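You operate a simulated robot arm through the tools that you are given. There is no shell and no other tool.

Carry out the task below with a simulated robot arm. There is one attempt and no reset: what you move stays moved.

JOB
Put things in order on the island top. At the end: the sample press stands where the hand mill stood; the top-up beaker stands where the square tin (marked "No. 2") stood; the square tin from the island top stands where the sample press stood; the hand mill is on the fraction tray; the purple brush is in the blue crate; whatever was shut is shut again. Leave all else as you found it, and nothing knocked over. Set down upright: hand mill.

It is judged by the outcome, as a careful person would: the job done as asked, and still so three seconds after it is handed in. It fails if anything else is knocked over, pushed out of place, dropped, spilled or broken.

ROBOT AND FRAMES
A 7-joint arm with a two-finger parallel gripper, fixed in place. Base frame: the origin is at the foot of the arm, x ahead of it, y to its left, z up; the work surface is at about z = 0. Lengths are in m, angles in rad, forces in N, time in s.
With the tool pointing down near the work surface it reaches from about 0.22 to 0.58 m from the base axis. Its first joint turns from -1.152 to 1.152 rad. Payload 2.5 kg.
Tool frame: the origin (TCP) lies between the finger pads and is the grasp point; the fingertips stand 0.023 m ahead of it; z points along the fingers, y is the line along which they close. The gripper opens to 0.094 m. The fingers are 0.038 m wide and 0.01 m thick; the gripper's body (0.054 by 0.096 m) begins 0.039 m behind the TCP.
Orientation is that of the tool frame in the base frame, as a unit quaternion [x, y, z, w]. With the fingers straight down and closing along the base's y, the tool's x points along the base's -x, its y along +y and its z along -z.

CONTROLS
- The arm moves only by the tool servo_tool. Its argument "commands" is a list of rows, each a list of 7 numbers: the shift along the base's x, y, z in m, then the turn, a rotation vector about the base's x, y, z in rad, then the opening, from 0 (shut) to 1 (fully open). In form: [[x, y, z, rx, ry, rz, claw], ...]. A call has 1 to 20 rows; each row shifts and turns the commanded pose from where the row before left it. A row lasts 0.2 s, in which the tool goes at most 0.05 m and 0.15 rad; a call with a longer step from one row to the next is refused whole, and so is a gripper value outside its range. A pose out of reach is approached as far as the arm can. The call stops where the force on the tool passes 40 N (or 10 N more than at its start, if that is more) or the arm is blocked; 0.2 s more then pass. Each finger travels about 0.108 m/s and halts on what it meets, pressing with about 27 N; the grip force reading is that of the motor and also rises with nothing between the fingers. The clock runs only during rows and for 0.2 s after the last one: add rows that do not move to give the fingers time. The reply holds the time, the measured pose of the TCP, the force on the tool along the base axes, the opening and the grip force, in the units named above and with some noise, with the torque about the TCP (base axes, N m) and any sound that the robot's microphone picked up, and new pictures: "show" is both (left out), scene, wrist or none.
- Cameras (640 x 400 px; columns grow to the right, rows downward): "scene" is fixed at [0.1108, -0.4069, 0.5343]; the picture's right is [0.86, -0.50, 0.00], its down [-0.33, -0.56, -0.76] and it looks along [0.38, 0.66, -0.65] (base axes); focal length 214 px, centre (320, 200). "wrist" rides on the gripper at [0.086, 0.016, -0.074] in the tool frame; the picture's right is [-0.18, 0.98, 0.00], its down [-0.58, -0.11, -0.81] and it looks along [-0.79, -0.15, 0.59] (tool axes); focal length 243 px, centre (320, 200). There is no depth. A picture from a camera that has moved, and an enlarged one, comes with that camera's place and axes in the base frame and with its lens.
- enlarge(camera, box): a new picture of the part [left, top, right, bottom] of that camera's present view, enlarged. The clock stands still meanwhile.
- sign_off(): hands the job in; it is judged then, once.

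Places have to be worked out from the pictures, the camera data and where the tool is seen. Open the gripper and draw the arm clear of the work before you hand the job in, unless the task says otherwise.

The tools are called after ">>>" by a JSON object that holds its "api" and its "payload". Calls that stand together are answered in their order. servo_tool: Moves the arm, as the interface text tells. Its arguments: {"type":"object","properties":{"commands":{"type":"array"},"show":{"type":"string","enum":["both","scene","wrist","none"]}},"required":["commands"]} The other tools are called the same way: enlarge (camera, box) takes an enlarged picture of a part of a camera's view; sign_off () hands the job in.

At the start:

```text
t: 0.0
tool_pos: [0.355, 0.13, 0.3632]
ee_rot: [0.001, 1.0, 0.0, 0.0]
contact_force: [0.8, 0.5, 0.1]
torque: [-0.03, -0.03, 0.0]
gripper_width: 0.0938
grasp_force: 0.1
```

scene: 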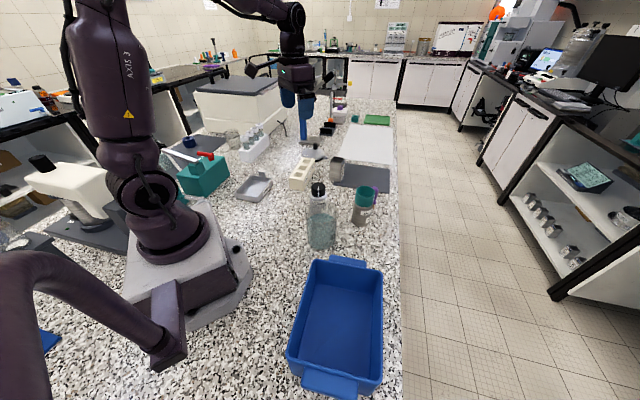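
wrist: 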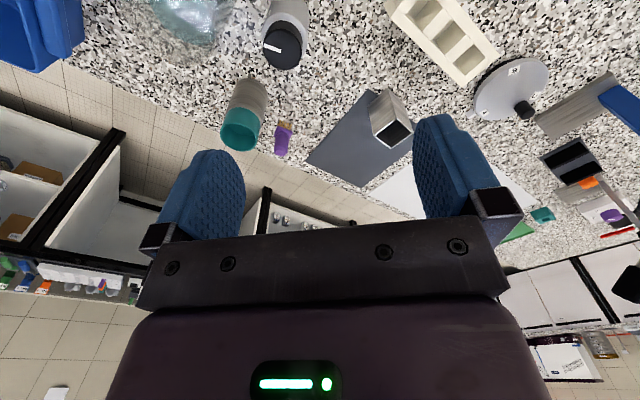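

I'll start by looking closely at the work surface in both cameras before moving anything.

>>> {"api": "enlarge", "payload": {"camera": "scene", "box": [160, 90, 400, 240]}}

>>> {"api": "enlarge", "payload": {"camera": "scene", "box": [280, 90, 400, 165]}}

>>> {"api": "enlarge", "payload": {"camera": "scene", "box": [280, 160, 400, 260]}}

>>> {"api": "enlarge", "payload": {"camera": "wrist", "box": [120, 0, 400, 175]}}

>>> {"api": "enlarge", "payload": {"camera": "wrist", "box": [360, 0, 640, 260]}}

```text
2.67 times, centred on (280, 165) of scene
camera zoom: at [0.1108, -0.4069, 0.5343], right [0.86, -0.5, 0.0], down [-0.33, -0.56, -0.76], along [0.38, 0.66, -0.65], focal length 572 px, centre (427, 293)
```

zoom: 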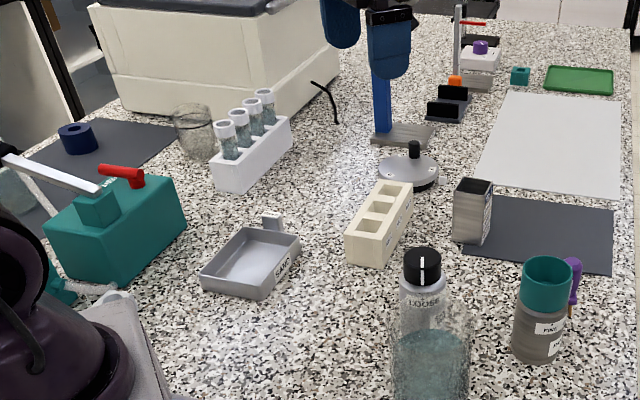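

```text
5.33 times, centred on (340, 128) of scene
camera zoom: at [0.1108, -0.4069, 0.5343], right [0.86, -0.5, 0.0], down [-0.33, -0.56, -0.76], along [0.38, 0.66, -0.65], focal length 1144 px, centre (213, 587)
```

zoom: 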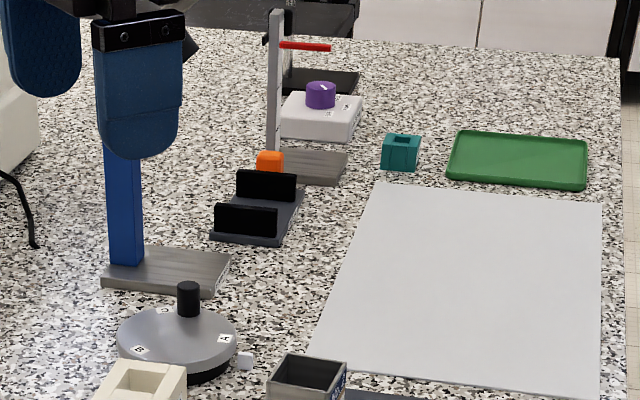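

```text
4.00 times, centred on (340, 210) of scene
camera zoom: at [0.1108, -0.4069, 0.5343], right [0.86, -0.5, 0.0], down [-0.33, -0.56, -0.76], along [0.38, 0.66, -0.65], focal length 858 px, centre (240, 160)
```

zoom: 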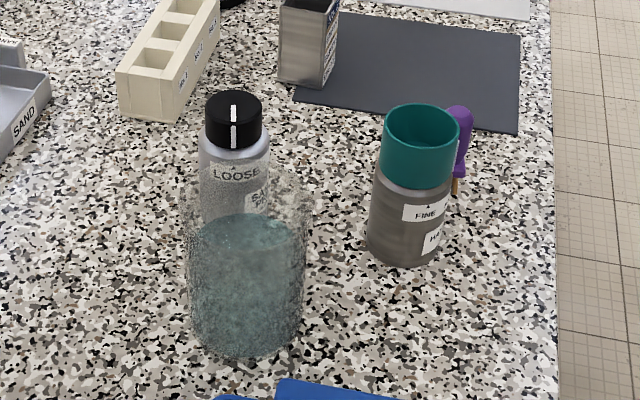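

```text
2.29 times, centred on (260, 88) of wrist
camera zoom: at [0.2692, 0.1463, 0.4381], right [0.18, 0.98, 0.0], down [0.58, -0.11, 0.81], along [0.79, -0.15, -0.59], focal length 555 px, centre (457, 457)
```

zoom: 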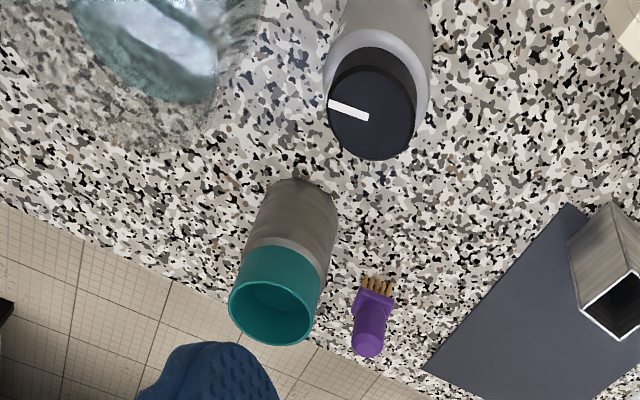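

```text
1.54 times, centred on (500, 130) of wrist
camera zoom: at [0.2692, 0.1463, 0.4381], right [0.18, 0.98, 0.0], down [0.58, -0.11, 0.81], along [0.79, -0.15, -0.59], focal length 373 px, centre (43, 308)
```

zoom: 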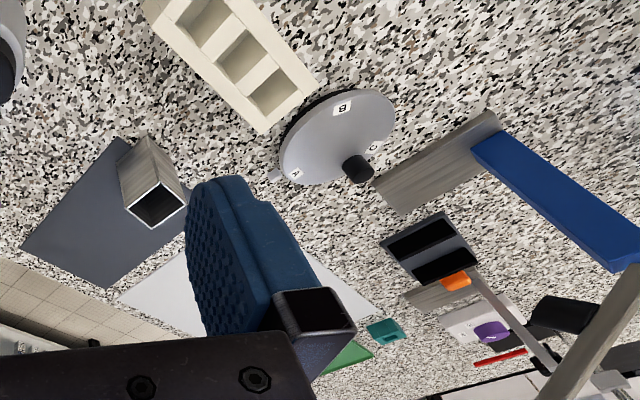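

The scene is crowded and has several labelled items, so I'll zoom in on each one to identify it by its label and shape.

>>> {"api": "enlarge", "payload": {"camera": "scene", "box": [300, 175, 348, 205]}}

>>> {"api": "enlarge", "payload": {"camera": "scene", "box": [345, 180, 393, 230]}}

>>> {"api": "enlarge", "payload": {"camera": "scene", "box": [320, 150, 368, 190]}}

>>> {"api": "enlarge", "payload": {"camera": "scene", "box": [160, 130, 240, 200]}}

>>> {"api": "enlarge", "payload": {"camera": "scene", "box": [230, 160, 326, 210]}}

>>> {"api": "enlarge", "payload": {"camera": "scene", "box": [210, 110, 290, 170]}}

>>> {"api": "enlarge", "payload": {"camera": "scene", "box": [320, 85, 400, 135]}}

>>> {"api": "enlarge", "payload": {"camera": "scene", "box": [280, 120, 360, 170]}}

>>> {"api": "enlarge", "payload": {"camera": "scene", "box": [0, 140, 240, 290]}}

>>> {"api": "enlarge", "payload": {"camera": "scene", "box": [480, 100, 640, 280]}}

```text
13.33 times, centred on (324, 190) of scene
camera zoom: at [0.1108, -0.4069, 0.5343], right [0.86, -0.5, 0.0], down [-0.33, -0.56, -0.76], along [0.38, 0.66, -0.65], focal length 2860 px, centre (267, 333)
```

zoom: 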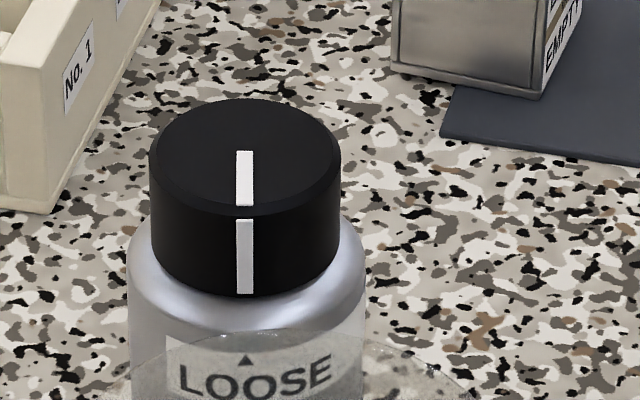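

```text
8.00 times, centred on (369, 205) of scene
camera zoom: at [0.1108, -0.4069, 0.5343], right [0.86, -0.5, 0.0], down [-0.33, -0.56, -0.76], along [0.38, 0.66, -0.65], focal length 1716 px, centre (-72, 160)
```

zoom: 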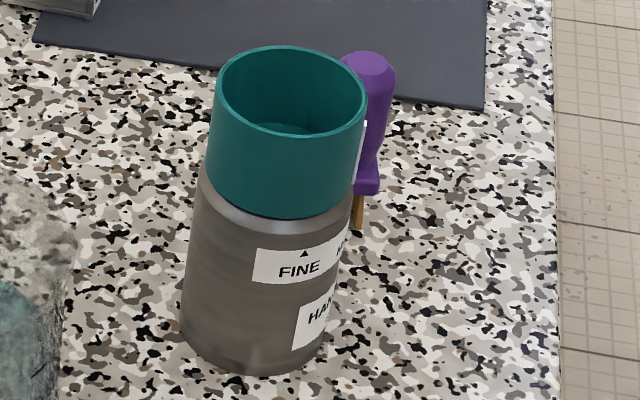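

```text
10.00 times, centred on (344, 170) of scene
camera zoom: at [0.1108, -0.4069, 0.5343], right [0.86, -0.5, 0.0], down [-0.33, -0.56, -0.76], along [0.38, 0.66, -0.65], focal length 2145 px, centre (80, 500)
```

zoom: 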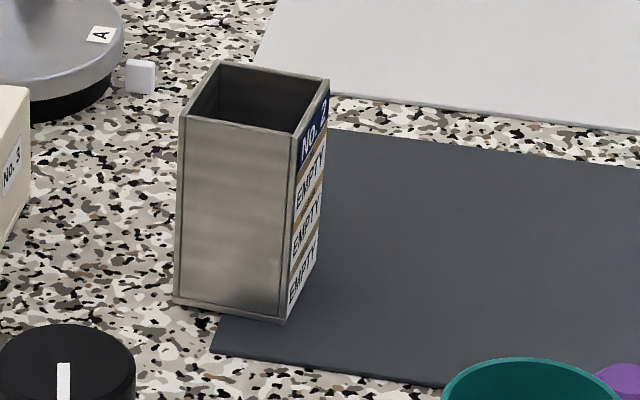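

```text
5.71 times, centred on (200, 165) of scene
camera zoom: at [0.1108, -0.4069, 0.5343], right [0.86, -0.5, 0.0], down [-0.33, -0.56, -0.76], along [0.38, 0.66, -0.65], focal length 1226 px, centre (1006, 400)
```

zoom: 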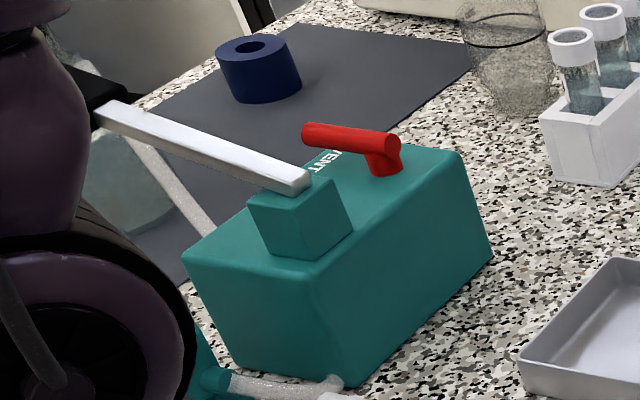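

```text
6.67 times, centred on (278, 185) of scene
camera zoom: at [0.1108, -0.4069, 0.5343], right [0.86, -0.5, 0.0], down [-0.33, -0.56, -0.76], along [0.38, 0.66, -0.65], focal length 1430 px, centre (600, 300)
```

zoom: 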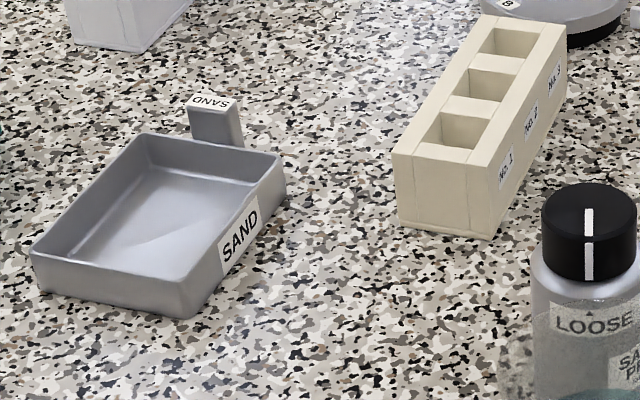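

```text
6.67 times, centred on (250, 140) of scene
camera zoom: at [0.1108, -0.4069, 0.5343], right [0.86, -0.5, 0.0], down [-0.33, -0.56, -0.76], along [0.38, 0.66, -0.65], focal length 1430 px, centre (787, 600)
```

zoom: 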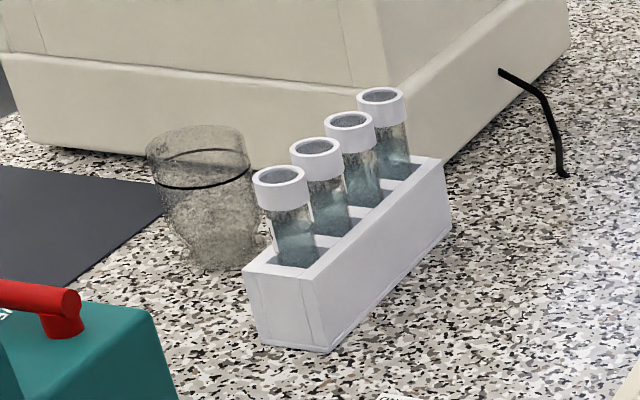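

```text
8.00 times, centred on (360, 110) of scene
camera zoom: at [0.1108, -0.4069, 0.5343], right [0.86, -0.5, 0.0], down [-0.33, -0.56, -0.76], along [0.38, 0.66, -0.65], focal length 1716 px, centre (0, 920)
```

zoom: 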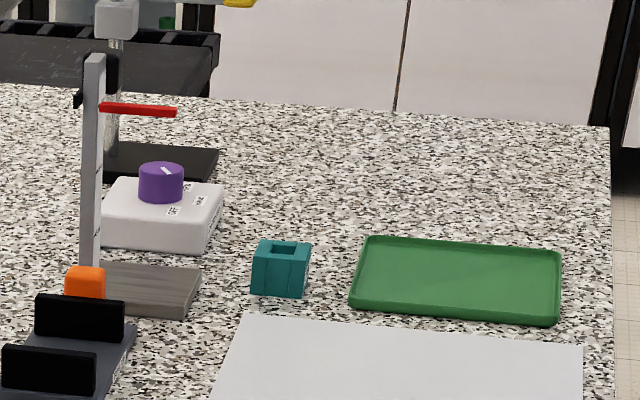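

```text
8.00 times, centred on (320, 145) of scene
camera zoom: at [0.1108, -0.4069, 0.5343], right [0.86, -0.5, 0.0], down [-0.33, -0.56, -0.76], along [0.38, 0.66, -0.65], focal length 1716 px, centre (320, 640)
```

zoom: 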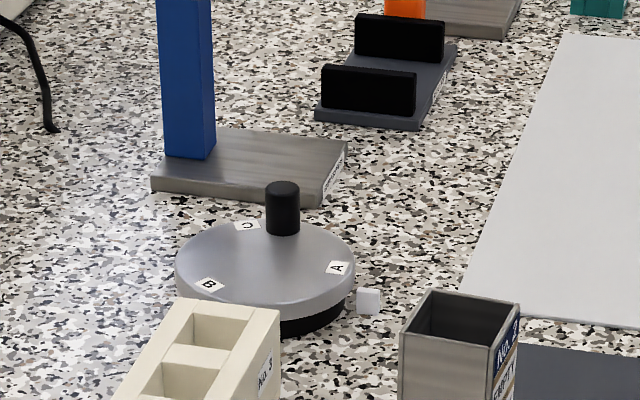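

```text
2.67 times, centred on (120, 215) of scene
camera zoom: at [0.1108, -0.4069, 0.5343], right [0.86, -0.5, 0.0], down [-0.33, -0.56, -0.76], along [0.38, 0.66, -0.65], focal length 572 px, centre (853, 160)
```

zoom: 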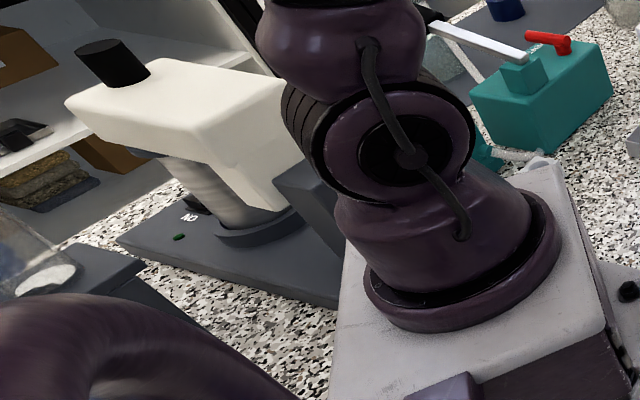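

```text
2.22 times, centred on (560, 190) of scene
camera zoom: at [0.1108, -0.4069, 0.5343], right [0.86, -0.5, 0.0], down [-0.33, -0.56, -0.76], along [0.38, 0.66, -0.65], focal length 477 px, centre (-213, 222)
```

zoom: 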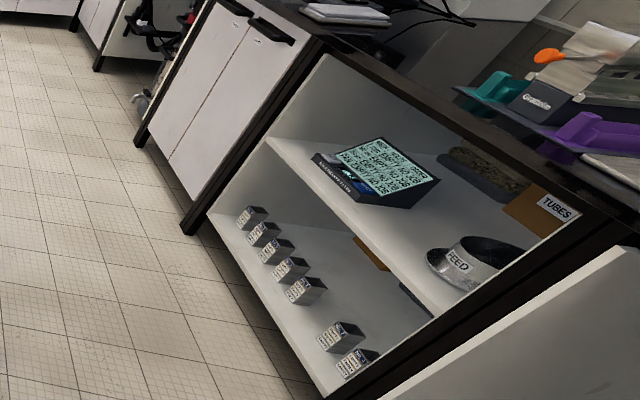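

The labels suggest the black-capped cylinder ("LOOSE / SA… PR…") is the sample press and the teal-topped one ("FINE / HA…") is the hand mill. I'll look further at the glass with the blue liquid, the notice on the shelf and the crate.

>>> {"api": "enlarge", "payload": {"camera": "scene", "box": [296, 195, 352, 255]}}

>>> {"api": "enlarge", "payload": {"camera": "scene", "box": [555, 155, 625, 200]}}

>>> {"api": "enlarge", "payload": {"camera": "scene", "box": [270, 240, 410, 400]}}

>>> {"api": "enlarge", "payload": {"camera": "wrist", "box": [140, 0, 240, 62]}}

>>> {"api": "enlarge", "payload": {"camera": "wrist", "box": [360, 70, 440, 150]}}

>>> {"api": "enlarge", "payload": {"camera": "wrist", "box": [200, 60, 310, 165]}}

```text
6.67 times, centred on (324, 225) of scene
camera zoom: at [0.1108, -0.4069, 0.5343], right [0.86, -0.5, 0.0], down [-0.33, -0.56, -0.76], along [0.38, 0.66, -0.65], focal length 1430 px, centre (293, 33)
```

zoom: 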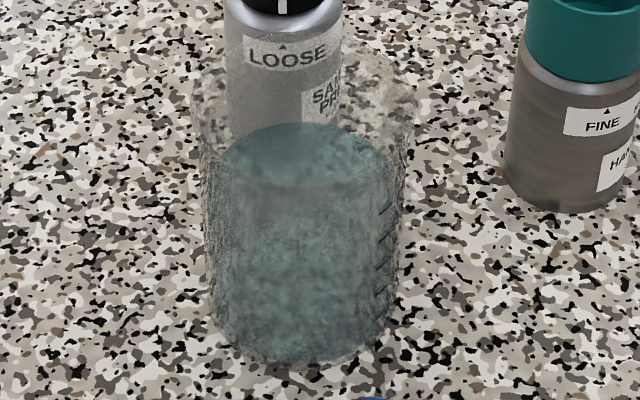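

```text
8.89 times, centred on (590, 178) of scene
camera zoom: at [0.1108, -0.4069, 0.5343], right [0.86, -0.5, 0.0], down [-0.33, -0.56, -0.76], along [0.38, 0.66, -0.65], focal length 1906 px, centre (-2080, 400)
```

zoom: 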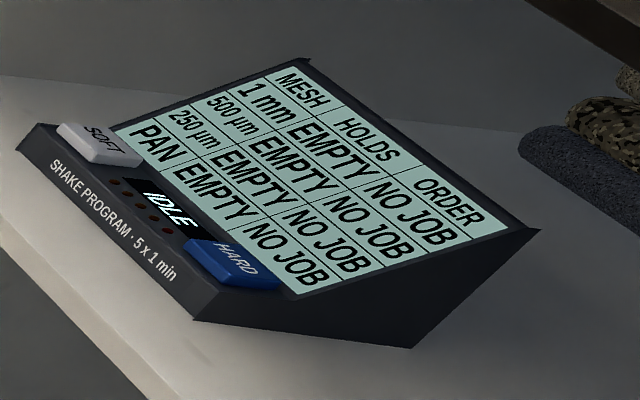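

```text
2.50 times, centred on (340, 320) of scene
camera zoom: at [0.1108, -0.4069, 0.5343], right [0.86, -0.5, 0.0], down [-0.33, -0.56, -0.76], along [0.38, 0.66, -0.65], focal length 536 px, centre (270, -100)
```

zoom: 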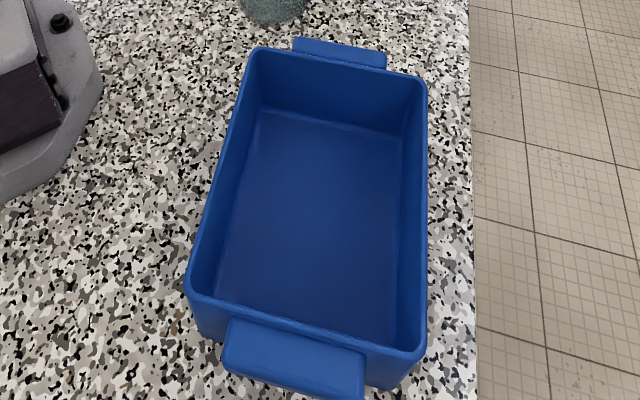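

```text
6.40 times, centred on (190, 31) of wrist
camera zoom: at [0.2692, 0.1463, 0.4381], right [0.18, 0.98, 0.0], down [0.58, -0.11, 0.81], along [0.79, -0.15, -0.59], focal length 1553 px, centre (1152, 1282)
```

zoom: 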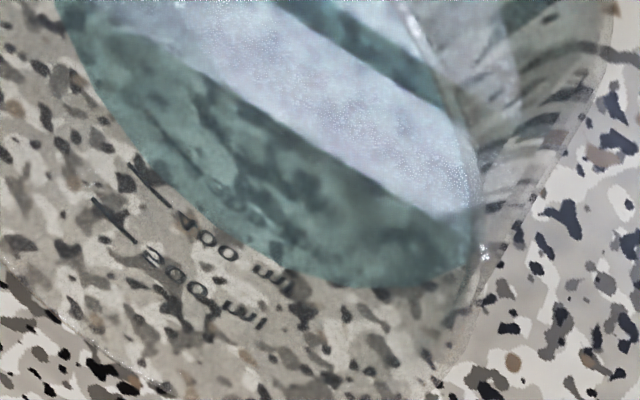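

```text
5.00 times, centred on (400, 110) of wrist
camera zoom: at [0.2692, 0.1463, 0.4381], right [0.18, 0.98, 0.0], down [0.58, -0.11, 0.81], along [0.79, -0.15, -0.59], focal length 1213 px, centre (-80, 650)
```

zoom: 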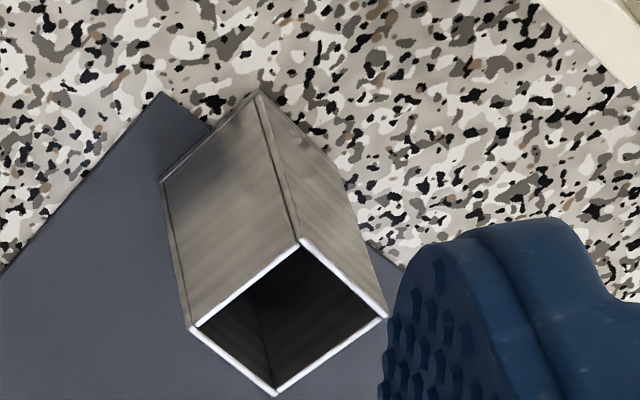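

```text
3.81 times, centred on (255, 112) of wrist
camera zoom: at [0.2692, 0.1463, 0.4381], right [0.18, 0.98, 0.0], down [0.58, -0.11, 0.81], along [0.79, -0.15, -0.59], focal length 924 px, centre (568, 533)
```

zoom: 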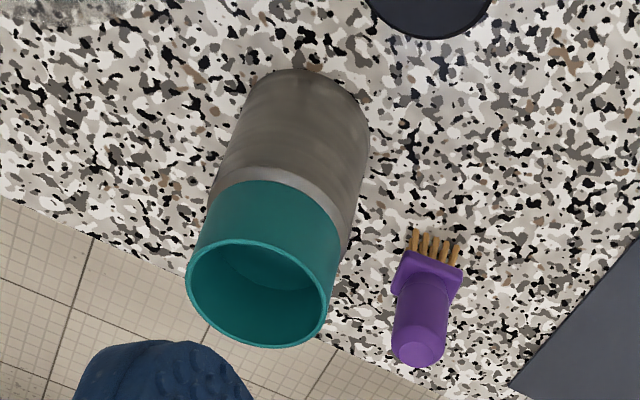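

All the objects in the job are now identified: sample press (black cap), hand mill (teal cup), beaker (blue liquid), tin No. 2 on the mat corner, SAND tray as the only reachable tray, brush standing on its bristles, blue crate. I'll pull the tool back and over to the right for a second wrist view to triangulate positions.

>>> {"api": "servo_tool", "payload": {"commands": [[-0.02, -0.03, 0.01, 0, 0, 0, 1], [-0.02, -0.03, 0.01, 0, 0, 0, 1], [-0.02, -0.03, 0.01, 0, 0, 0, 1], [-0.02, -0.03, 0.01, 0, 0, 0, 1], [-0.02, -0.03, 0.01, 0, 0, 0, 1], [0, 0, 0, 0, 0, 0, 1], [0, 0, 0, 0, 0, 0, 1]], "show": "both"}}

```text
t: 1.6
tool_pos: [0.256, -0.0193, 0.4136]
ee_rot: [0.0, 1.0, 0.0, 0.0]
contact_force: [1.0, 1.0, 0.3]
torque: [-0.02, 0.02, 0.03]
gripper_width: 0.0938
grasp_force: 0.1
camera wrist: at [0.1697, -0.0029, 0.4875], right [0.18, 0.98, 0.0], down [0.58, -0.11, 0.81], along [0.79, -0.15, -0.59], focal length 243 px, centre (320, 200)
```

scene: 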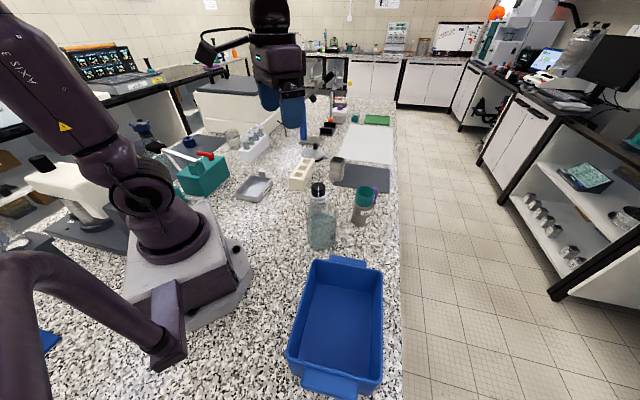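
wrist: 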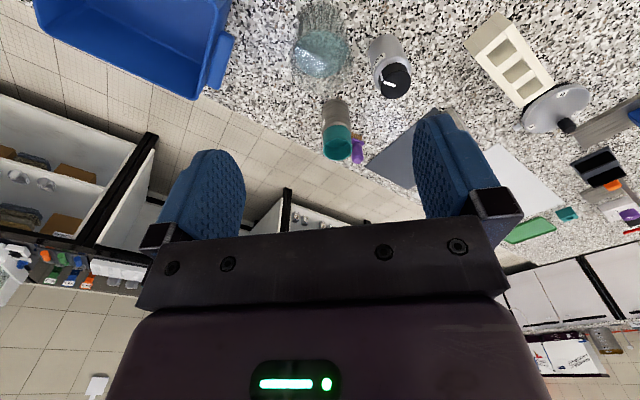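

The wrist now sees the beaker, press, mill and brush together. I'll enlarge that view for measurement.

>>> {"api": "enlarge", "payload": {"camera": "wrist", "box": [270, 0, 430, 100]}}

>>> {"api": "enlarge", "payload": {"camera": "wrist", "box": [290, 80, 450, 180]}}

>>> {"api": "enlarge", "payload": {"camera": "wrist", "box": [440, 0, 640, 125]}}

```text
4.00 times, centred on (350, 50) of wrist
camera zoom: at [0.1697, -0.0029, 0.4875], right [0.18, 0.98, 0.0], down [0.58, -0.11, 0.81], along [0.79, -0.15, -0.59], focal length 970 px, centre (200, 800)
```

zoom: 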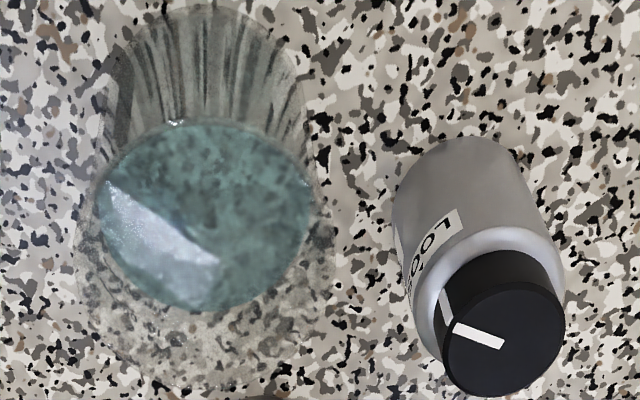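

```text
4.00 times, centred on (370, 130) of wrist
camera zoom: at [0.1697, -0.0029, 0.4875], right [0.18, 0.98, 0.0], down [0.58, -0.11, 0.81], along [0.79, -0.15, -0.59], focal length 970 px, centre (120, 480)
```

zoom: 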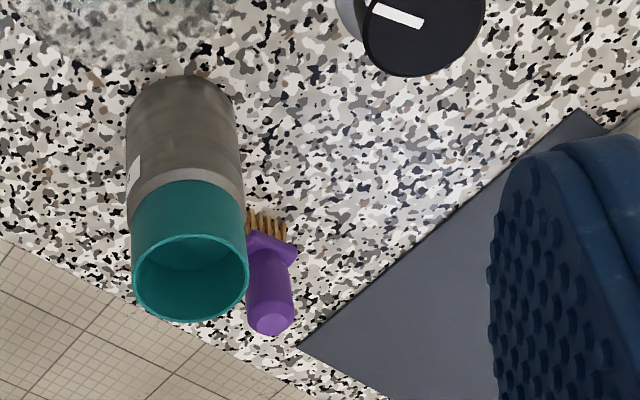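

```text
3.20 times, centred on (540, 62) of wrist
camera zoom: at [0.1697, -0.0029, 0.4875], right [0.18, 0.98, 0.0], down [0.58, -0.11, 0.81], along [0.79, -0.15, -0.59], focal length 776 px, centre (-384, 640)
```

zoom: 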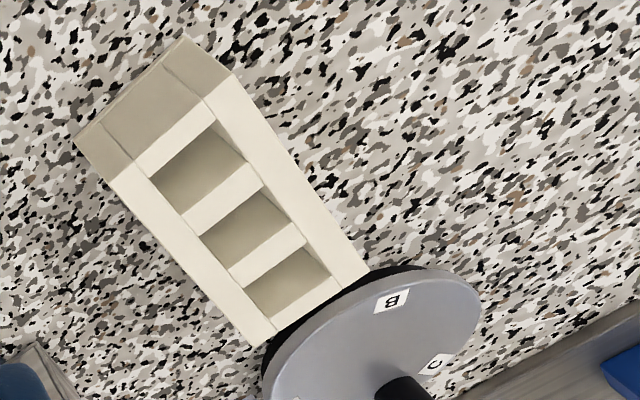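

The triangulated estimates are: press about (0.388, 0.081) and 0.113 tall, mill about (0.495, -0.028) and 0.128 tall, brush about (0.575, 0.01). Next I'll move for a good view of the tin and the back of the work area.

>>> {"api": "servo_tool", "payload": {"commands": [[0.03, 0.04, -0.015, 0, 0, 0, 1], [0.03, 0.04, -0.015, 0, 0, 0, 1], [0.03, 0.04, -0.015, 0, 0, 0, 1], [0.03, 0.04, -0.015, 0, 0, 0, 1], [0.025, 0.04, -0.015, 0, 0, 0, 1], [0, 0.02, 0, 0, 0, 0, 1], [0, 0, 0, 0, 0, 0, 1], [0, 0, 0, 0, 0, 0, 1]], "show": "both"}}

```text
refused: row 1 steps farther than a row can; nothing moved
```

That step was slightly over the 0.05 m limit, so I'll repeat the move in smaller steps.

>>> {"api": "servo_tool", "payload": {"commands": [[0.025, 0.035, -0.015, 0, 0, 0, 1], [0.025, 0.035, -0.015, 0, 0, 0, 1], [0.025, 0.035, -0.015, 0, 0, 0, 1], [0.025, 0.035, -0.015, 0, 0, 0, 1], [0.025, 0.035, -0.015, 0, 0, 0, 1], [0.02, 0.035, -0.015, 0, 0, 0, 1], [0, 0, 0, 0, 0, 0, 1], [0, 0, 0, 0, 0, 0, 1]], "show": "both"}}

```text
t: 3.4
tool_pos: [0.4015, 0.1901, 0.3235]
ee_rot: [-0.001, 1.0, 0.0, 0.0]
contact_force: [-0.1, 0.7, -0.2]
torque: [0.0, 0.01, 0.02]
gripper_width: 0.0943
grasp_force: 0.0
camera wrist: at [0.3146, 0.2062, 0.3977], right [0.18, 0.98, 0.0], down [0.58, -0.11, 0.81], along [0.79, -0.15, -0.59], focal length 243 px, centre (320, 200)
```

scene: 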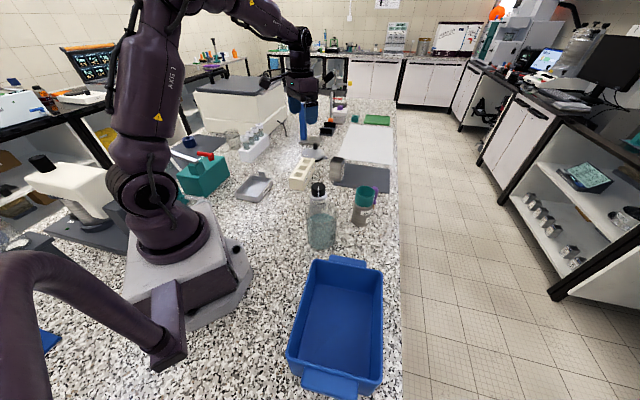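
wrist: 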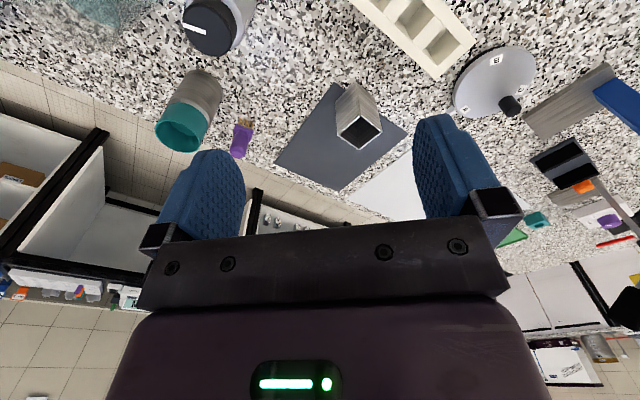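

The tin is in clear view between the fingers now. I'll enlarge it along with the mill and brush.

>>> {"api": "enlarge", "payload": {"camera": "wrist", "box": [300, 65, 420, 155]}}

>>> {"api": "enlarge", "payload": {"camera": "wrist", "box": [140, 60, 300, 160]}}

>>> {"api": "enlarge", "payload": {"camera": "wrist", "box": [100, 0, 260, 80]}}

>>> {"api": "enlarge", "payload": {"camera": "wrist", "box": [340, 0, 560, 130]}}

```text
4.44 times, centred on (360, 110) of wrist
camera zoom: at [0.3146, 0.2062, 0.3977], right [0.18, 0.98, 0.0], down [0.58, -0.11, 0.81], along [0.79, -0.15, -0.59], focal length 1078 px, centre (142, 600)
```

zoom: 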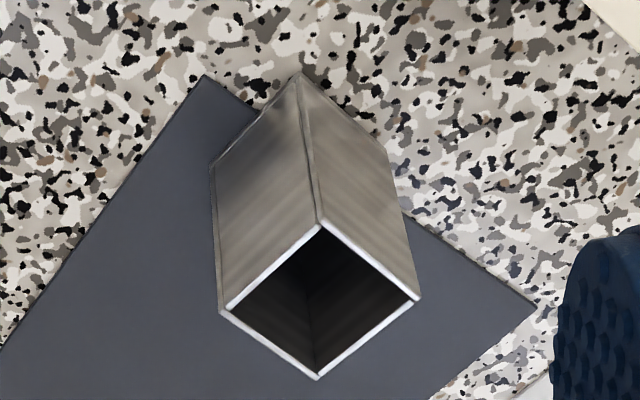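

```text
4.00 times, centred on (220, 110) of wrist
camera zoom: at [0.3146, 0.2062, 0.3977], right [0.18, 0.98, 0.0], down [0.58, -0.11, 0.81], along [0.79, -0.15, -0.59], focal length 970 px, centre (720, 560)
```

zoom: 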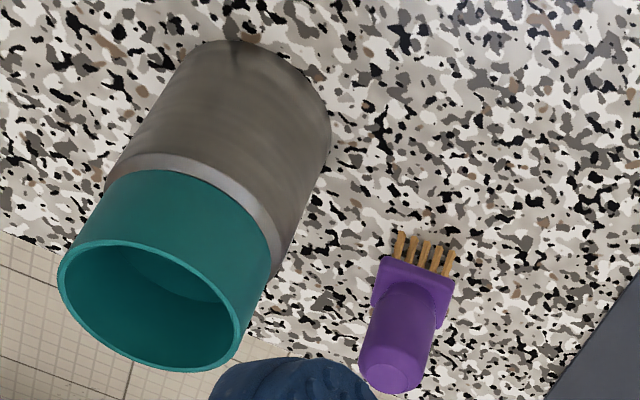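

```text
4.00 times, centred on (180, 40) of wrist
camera zoom: at [0.3146, 0.2062, 0.3977], right [0.18, 0.98, 0.0], down [0.58, -0.11, 0.81], along [0.79, -0.15, -0.59], focal length 970 px, centre (880, 840)
```

zoom: 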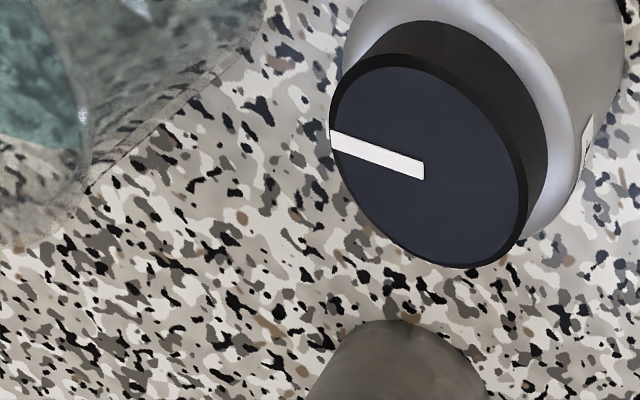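

```text
2.91 times, centred on (450, 65) of wrist
camera zoom: at [0.3146, 0.2062, 0.3977], right [0.18, 0.98, 0.0], down [0.58, -0.11, 0.81], along [0.79, -0.15, -0.59], focal length 706 px, centre (-58, 593)
```

zoom: 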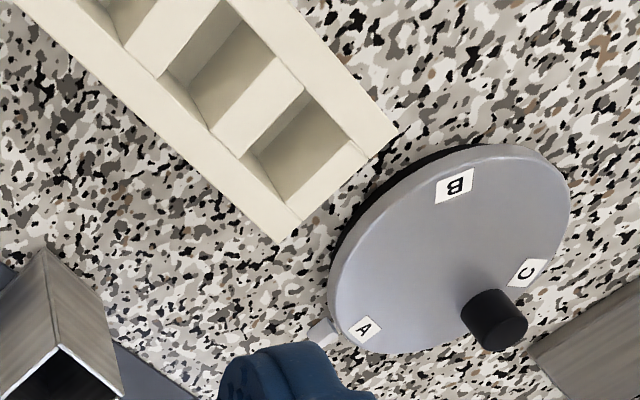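

The tin works out as centred about (0.564, 0.2235), 0.048 square, 0.092 tall, with its edges at azimuth about 41° and -49°. That is 0.607 m from the base, so I'll test at a safe height how far the vertical tool actually reaches.

>>> {"api": "servo_tool", "payload": {"commands": [[0.035, 0.01, -0.03, 0, 0, 0, 1], [0.035, 0.01, -0.03, 0, 0, 0, 1], [0.035, 0.008, -0.03, 0, 0, 0, 1], [0.035, 0.005, -0.03, 0, 0, 0, 1], [0.0225, 0.0005, -0.02, 0, 0, 0, 1], [0, 0, 0, 0, 0, 0, 1], [0, 0, 0, 0, 0, 0, 1], [0, 0, 0, 0, 0, 0, 1]], "show": "both"}}

```text
t: 5.2
tool_pos: [0.5573, 0.2197, 0.1823]
ee_rot: [0.0, 1.0, 0.0, -0.001]
contact_force: [0.4, 0.1, 0.0]
torque: [0.01, 0.05, 0.0]
gripper_width: 0.094
grasp_force: 0.1
out of reach, approached as far as the arm can: row 5
camera wrist: at [0.4718, 0.2363, 0.2567], right [0.18, 0.98, 0.0], down [0.58, -0.11, 0.81], along [0.79, -0.15, -0.59], focal length 243 px, centre (320, 200)
```

scene: 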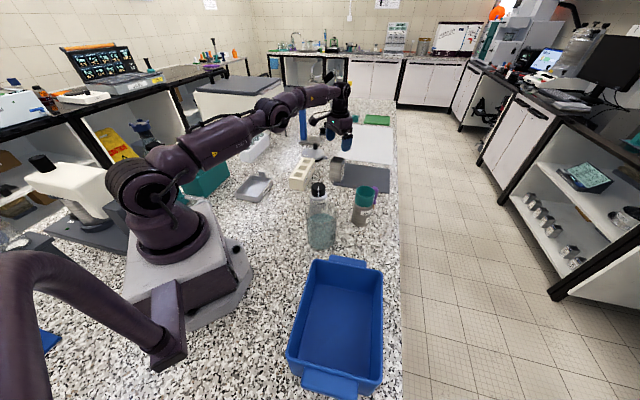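
wrist: 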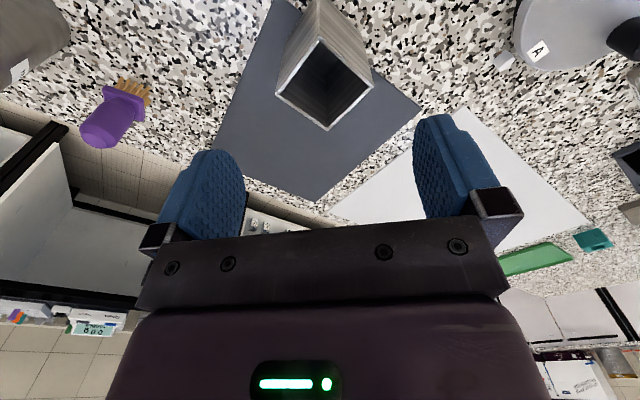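

Vertical reach tops out at about 0.599 m here, so the tin will need a slight outward tilt. I'll use this close view to refine the tin and brush positions.

>>> {"api": "enlarge", "payload": {"camera": "wrist", "box": [240, 0, 420, 140]}}

>>> {"api": "enlarge", "payload": {"camera": "wrist", "box": [60, 60, 180, 160]}}

```text
2.86 times, centred on (330, 70) of wrist
camera zoom: at [0.4718, 0.2363, 0.2567], right [0.18, 0.98, 0.0], down [0.58, -0.11, 0.81], along [0.79, -0.15, -0.59], focal length 693 px, centre (291, 571)
```

zoom: 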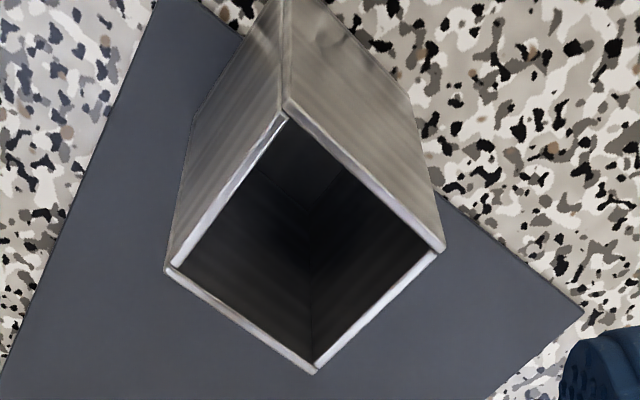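

```text
4.00 times, centred on (120, 110) of wrist
camera zoom: at [0.4718, 0.2363, 0.2567], right [0.18, 0.98, 0.0], down [0.58, -0.11, 0.81], along [0.79, -0.15, -0.59], focal length 970 px, centre (1120, 560)
```

zoom: 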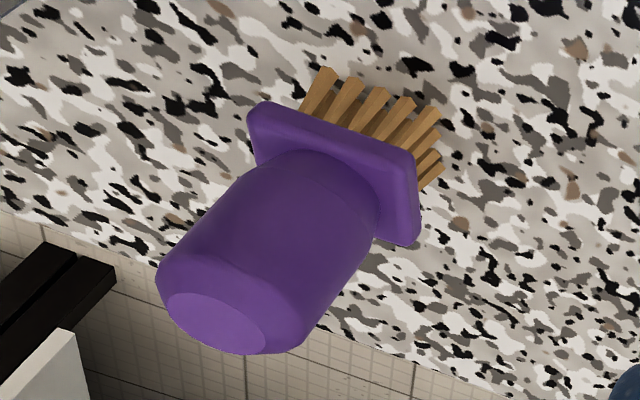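

Tin refined to (0.565, 0.222), edges at about 40.5°. The brush stands upright at about (0.578, 0.009) and is 0.083 tall. Now I'll lift, retract and yaw about 60° to inspect the SAND tray where the mill must go.

>>> {"api": "servo_tool", "payload": {"commands": [[-0.02, 0, 0.04, 0, 0, 0, 1], [-0.02, 0, 0.04, 0, 0, 0, 1], [-0.03, 0, 0.035, 0, 0, 0.13, 1], [-0.035, 0, 0.03, 0, 0, 0.13, 1], [-0.04, 0, 0.025, 0, 0, 0.13, 1], [-0.045, 0, 0.015, 0, 0, 0.13, 1], [-0.045, 0, 0.01, 0, 0, 0.13, 1], [-0.045, 0, 0.005, 0, 0, 0.13, 1], [-0.045, 0, 0, 0, 0, 0.13, 1], [-0.035, -0.01, 0, 0, 0, 0.137, 1], [0, 0, 0, 0, 0, 0, 1], [0, 0, 0, 0, 0, 0, 1]], "show": "both"}}

```text
t: 7.8
tool_pos: [0.1972, 0.2136, 0.3802]
ee_rot: [-0.501, 0.866, 0.001, 0.0]
contact_force: [-0.2, 0.0, 0.0]
torque: [0.04, 0.01, 0.0]
gripper_width: 0.0941
grasp_force: 0.0
camera wrist: at [0.1397, 0.1458, 0.4558], right [-0.76, 0.65, 0.0], down [0.38, 0.45, 0.81], along [0.52, 0.61, -0.59], focal length 243 px, centre (320, 200)
```

scene: 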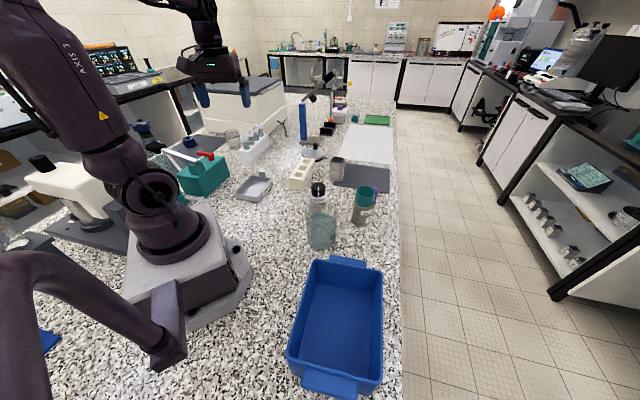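
wrist: 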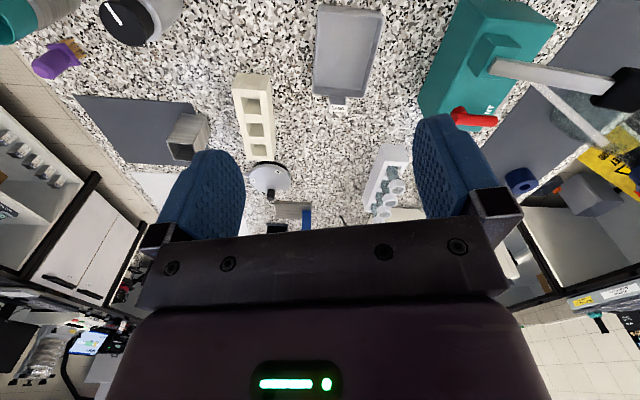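

The tray is well placed in this view. I'll enlarge it and its surroundings.

>>> {"api": "enlarge", "payload": {"camera": "wrist", "box": [280, 0, 420, 110]}}

>>> {"api": "enlarge", "payload": {"camera": "wrist", "box": [400, 0, 600, 140]}}

>>> {"api": "enlarge", "payload": {"camera": "scene", "box": [225, 165, 321, 215]}}

```text
3.64 times, centred on (350, 55) of wrist
camera zoom: at [0.1397, 0.1458, 0.4558], right [-0.76, 0.65, 0.0], down [0.38, 0.45, 0.81], along [0.52, 0.61, -0.59], focal length 882 px, centre (211, 727)
```

zoom: 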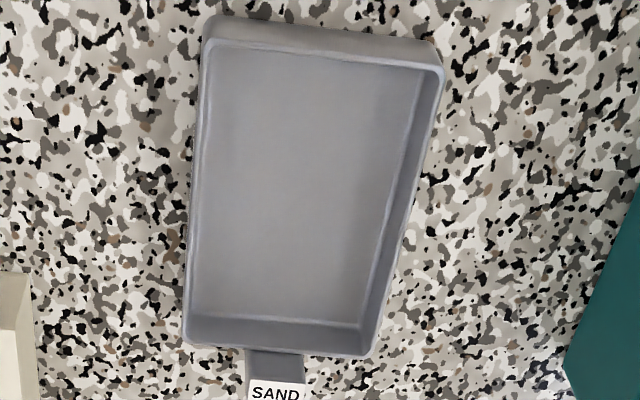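

```text
2.86 times, centred on (500, 70) of wrist
camera zoom: at [0.1397, 0.1458, 0.4558], right [-0.76, 0.65, 0.0], down [0.38, 0.45, 0.81], along [0.52, 0.61, -0.59], focal length 693 px, centre (-194, 571)
```

zoom: 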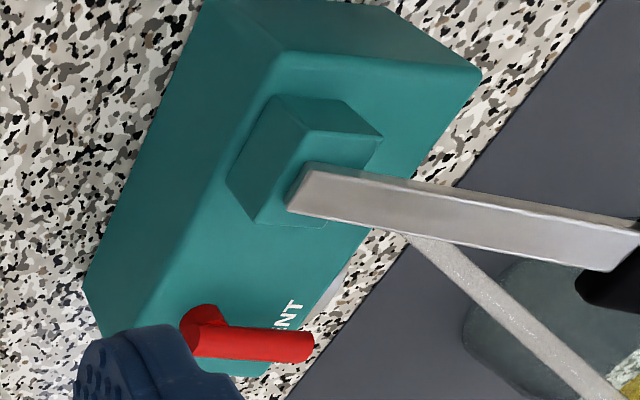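

```text
6.67 times, centred on (273, 190) of scene
camera zoom: at [0.1107, -0.4069, 0.5343], right [0.86, -0.5, 0.0], down [-0.33, -0.56, -0.76], along [0.38, 0.66, -0.65], focal length 1430 px, centre (633, 267)
```

zoom: 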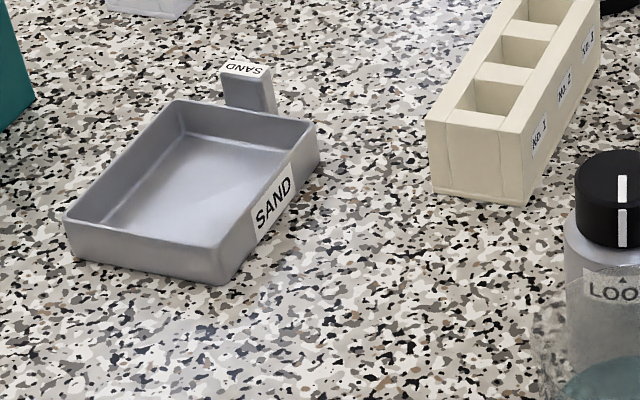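

The tray rim corners put its centre at about (0.232, 0.317), with the rim about 0.028 high and the tray about 0.098 × 0.128 at 45°, so the mill (about 0.06 dia) fits. I'll go above the mill with the tool straight down and yaw 0.

>>> {"api": "servo_tool", "payload": {"commands": [[0.03, -0.024, 0, 0, 0, -0.13, 1], [0.03, -0.024, 0, 0, 0, -0.13, 1], [0.03, -0.024, 0, 0, 0, -0.13, 1], [0.03, -0.024, -0.005, 0, 0, -0.13, 1], [0.03, -0.024, -0.01, 0, 0, -0.13, 1], [0.03, -0.024, -0.015, 0, 0, -0.13, 1], [0.03, -0.024, -0.02, 0, 0, -0.13, 1], [0.03, -0.024, -0.025, 0, 0, -0.139, 1], [0.03, -0.024, -0.03, 0, 0, 0, 1], [0.0268, -0.0251, -0.03, 0, 0, 0, 1], [0, 0, 0, 0, 0, 0, 1], [0, 0, 0, 0, 0, 0, 1]], "show": "both"}}

```text
t: 10.4
tool_pos: [0.493, -0.0295, 0.2491]
ee_rot: [0.001, 1.0, 0.0, 0.0]
contact_force: [-0.6, -0.9, 0.1]
torque: [0.0, -0.01, 0.04]
gripper_width: 0.094
grasp_force: 0.1
camera wrist: at [0.4073, -0.0142, 0.3237], right [0.19, 0.98, 0.0], down [0.58, -0.11, 0.81], along [0.79, -0.15, -0.59], focal length 243 px, centre (320, 200)
```

scene: 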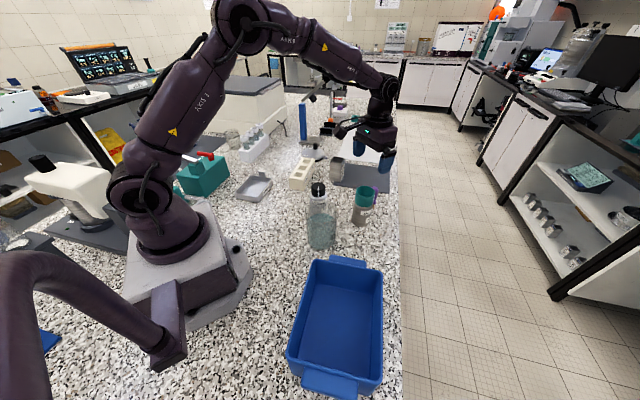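
wrist: 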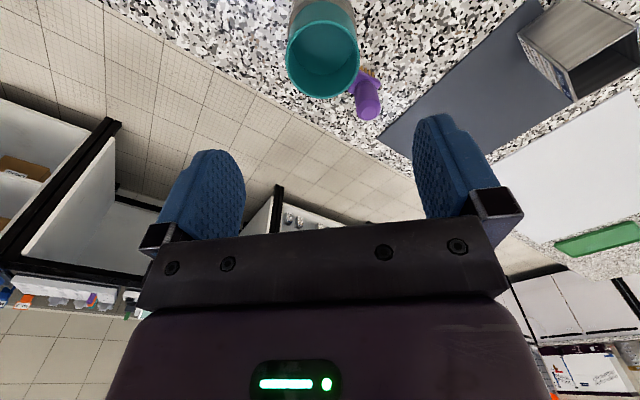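

The mill's cup is visible just ahead and below. I'll enlarge the view to refine its centre before descending.

>>> {"api": "enlarge", "payload": {"camera": "wrist", "box": [260, 0, 400, 130]}}

>>> {"api": "enlarge", "payload": {"camera": "scene", "box": [335, 120, 415, 230]}}

```text
3.08 times, centred on (330, 65) of wrist
camera zoom: at [0.4073, -0.0142, 0.3237], right [0.19, 0.98, 0.0], down [0.58, -0.11, 0.81], along [0.79, -0.15, -0.59], focal length 746 px, centre (289, 615)
```

zoom: 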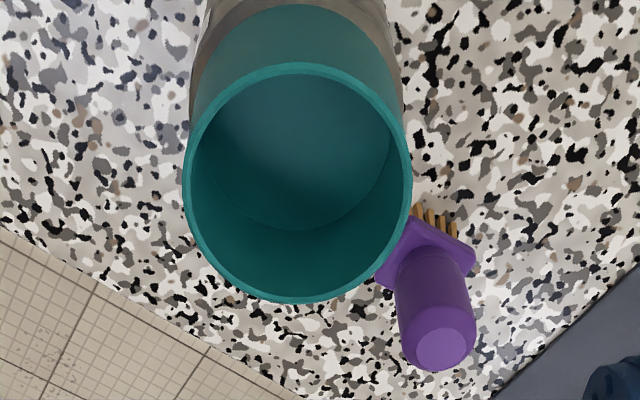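

```text
3.64 times, centred on (375, 175) of scene
camera zoom: at [0.1108, -0.4069, 0.5343], right [0.86, -0.5, 0.0], down [-0.33, -0.56, -0.76], along [0.38, 0.66, -0.65], focal length 780 px, centre (120, 291)
```

zoom: 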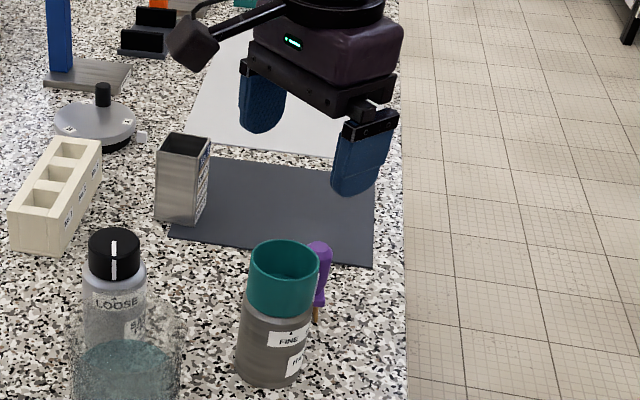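

Refined mill centre is (0.4945, -0.0275), rim radius about 0.028 and top at about 0.1295. I'll descend with open fingers to TCP z ≈ 0.095, keeping the palm just above the rim.

>>> {"api": "servo_tool", "payload": {"commands": [[0.0015, 0.002, -0.04, 0, 0, 0, 1], [0, 0, -0.04, 0, 0, 0, 1], [0, 0, -0.03, 0, 0, 0, 1], [0, 0, -0.02, 0, 0, 0, 1], [0, 0, -0.012, 0, 0, 0, 1], [0, 0, -0.006, 0, 0, 0, 1], [0, 0, -0.006, 0, 0, 0, 1], [0, 0, 0, 0, 0, 0, 1], [0, 0, 0, 0, 0, 0, 1]], "show": "both"}}

```text
t: 12.4
tool_pos: [0.4957, -0.0261, 0.0945]
ee_rot: [0.001, 1.0, 0.001, 0.001]
contact_force: [-0.4, -0.5, 0.5]
torque: [0.0, 0.03, 0.01]
gripper_width: 0.0939
grasp_force: 0.1
camera wrist: at [0.4105, -0.011, 0.1691], right [0.19, 0.98, 0.0], down [0.58, -0.11, 0.81], along [0.79, -0.15, -0.59], focal length 243 px, centre (320, 200)
```

scene: 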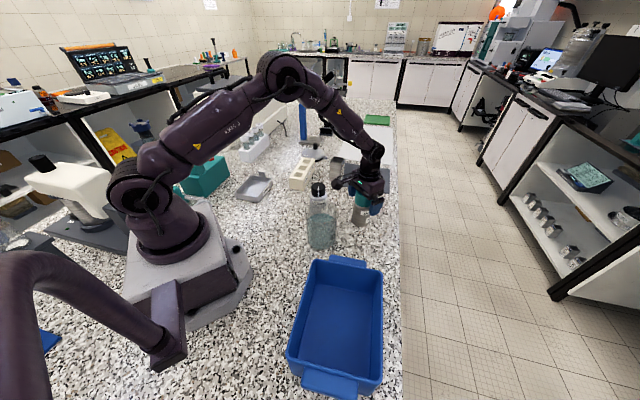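
wrist: 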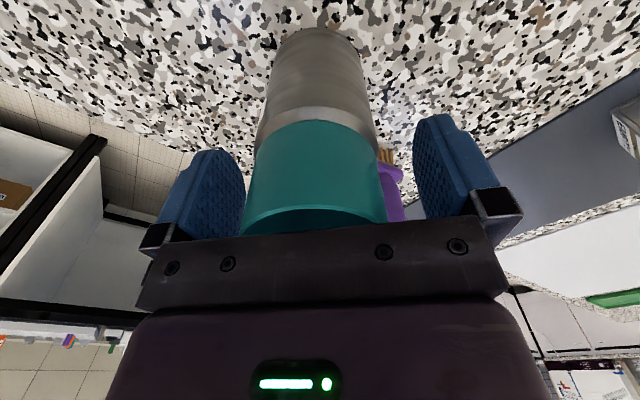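

The cup sits between the fingers with no contact. I'll zoom in to check how far the fingertips reach past the cup/body joint.

>>> {"api": "enlarge", "payload": {"camera": "wrist", "box": [200, 60, 440, 240]}}

>>> {"api": "enlarge", "payload": {"camera": "scene", "box": [325, 165, 405, 235]}}

```text
2.22 times, centred on (320, 150) of wrist
camera zoom: at [0.4105, -0.011, 0.1691], right [0.19, 0.98, 0.0], down [0.58, -0.11, 0.81], along [0.79, -0.15, -0.59], focal length 539 px, centre (320, 311)
```

zoom: 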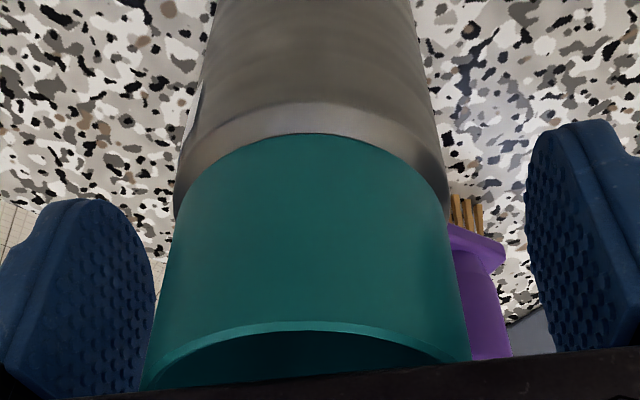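

```text
5.71 times, centred on (365, 200) of scene
camera zoom: at [0.1108, -0.4069, 0.5343], right [0.86, -0.5, 0.0], down [-0.33, -0.56, -0.76], along [0.38, 0.66, -0.65], focal length 1226 px, centre (63, 200)
```

zoom: 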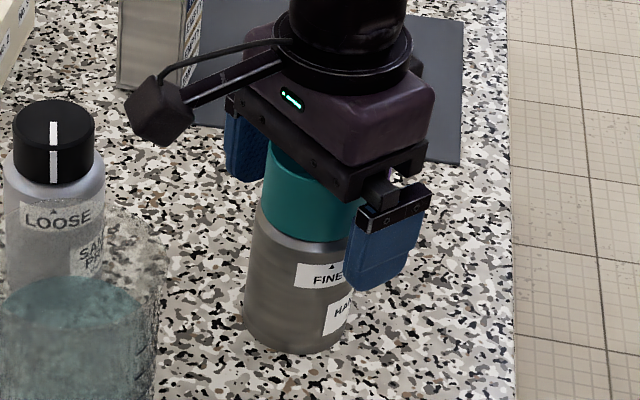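

The fingertips reach well down onto the metal body, past the cup joint, and the palm clears the rim. Closing now.

>>> {"api": "servo_tool", "payload": {"commands": [[0, 0, 0, 0, 0, 0, 0.7], [0, 0, 0, 0, 0, 0, 0.4], [0, 0, 0, 0, 0, 0, 0.2], [0, 0, 0, 0, 0, 0, 0.2], [0, 0, 0, 0, 0, 0, 0.2]], "show": "wrist"}}

```text
t: 13.6
tool_pos: [0.496, -0.0263, 0.0949]
ee_rot: [0.001, 1.0, 0.001, 0.0]
contact_force: [-0.1, -1.7, -0.1]
torque: [-0.05, -0.05, -0.04]
gripper_width: 0.0615
grasp_force: 27.3
camera wrist: at [0.4104, -0.011, 0.1691], right [0.19, 0.98, 0.0], down [0.58, -0.11, 0.81], along [0.79, -0.15, -0.59], focal length 243 px, centre (320, 200)
```

wrist: 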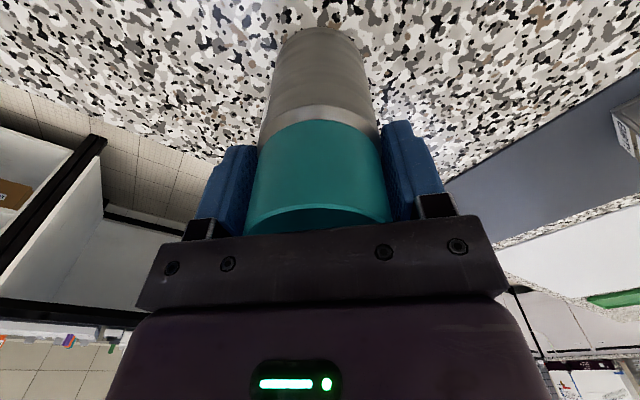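

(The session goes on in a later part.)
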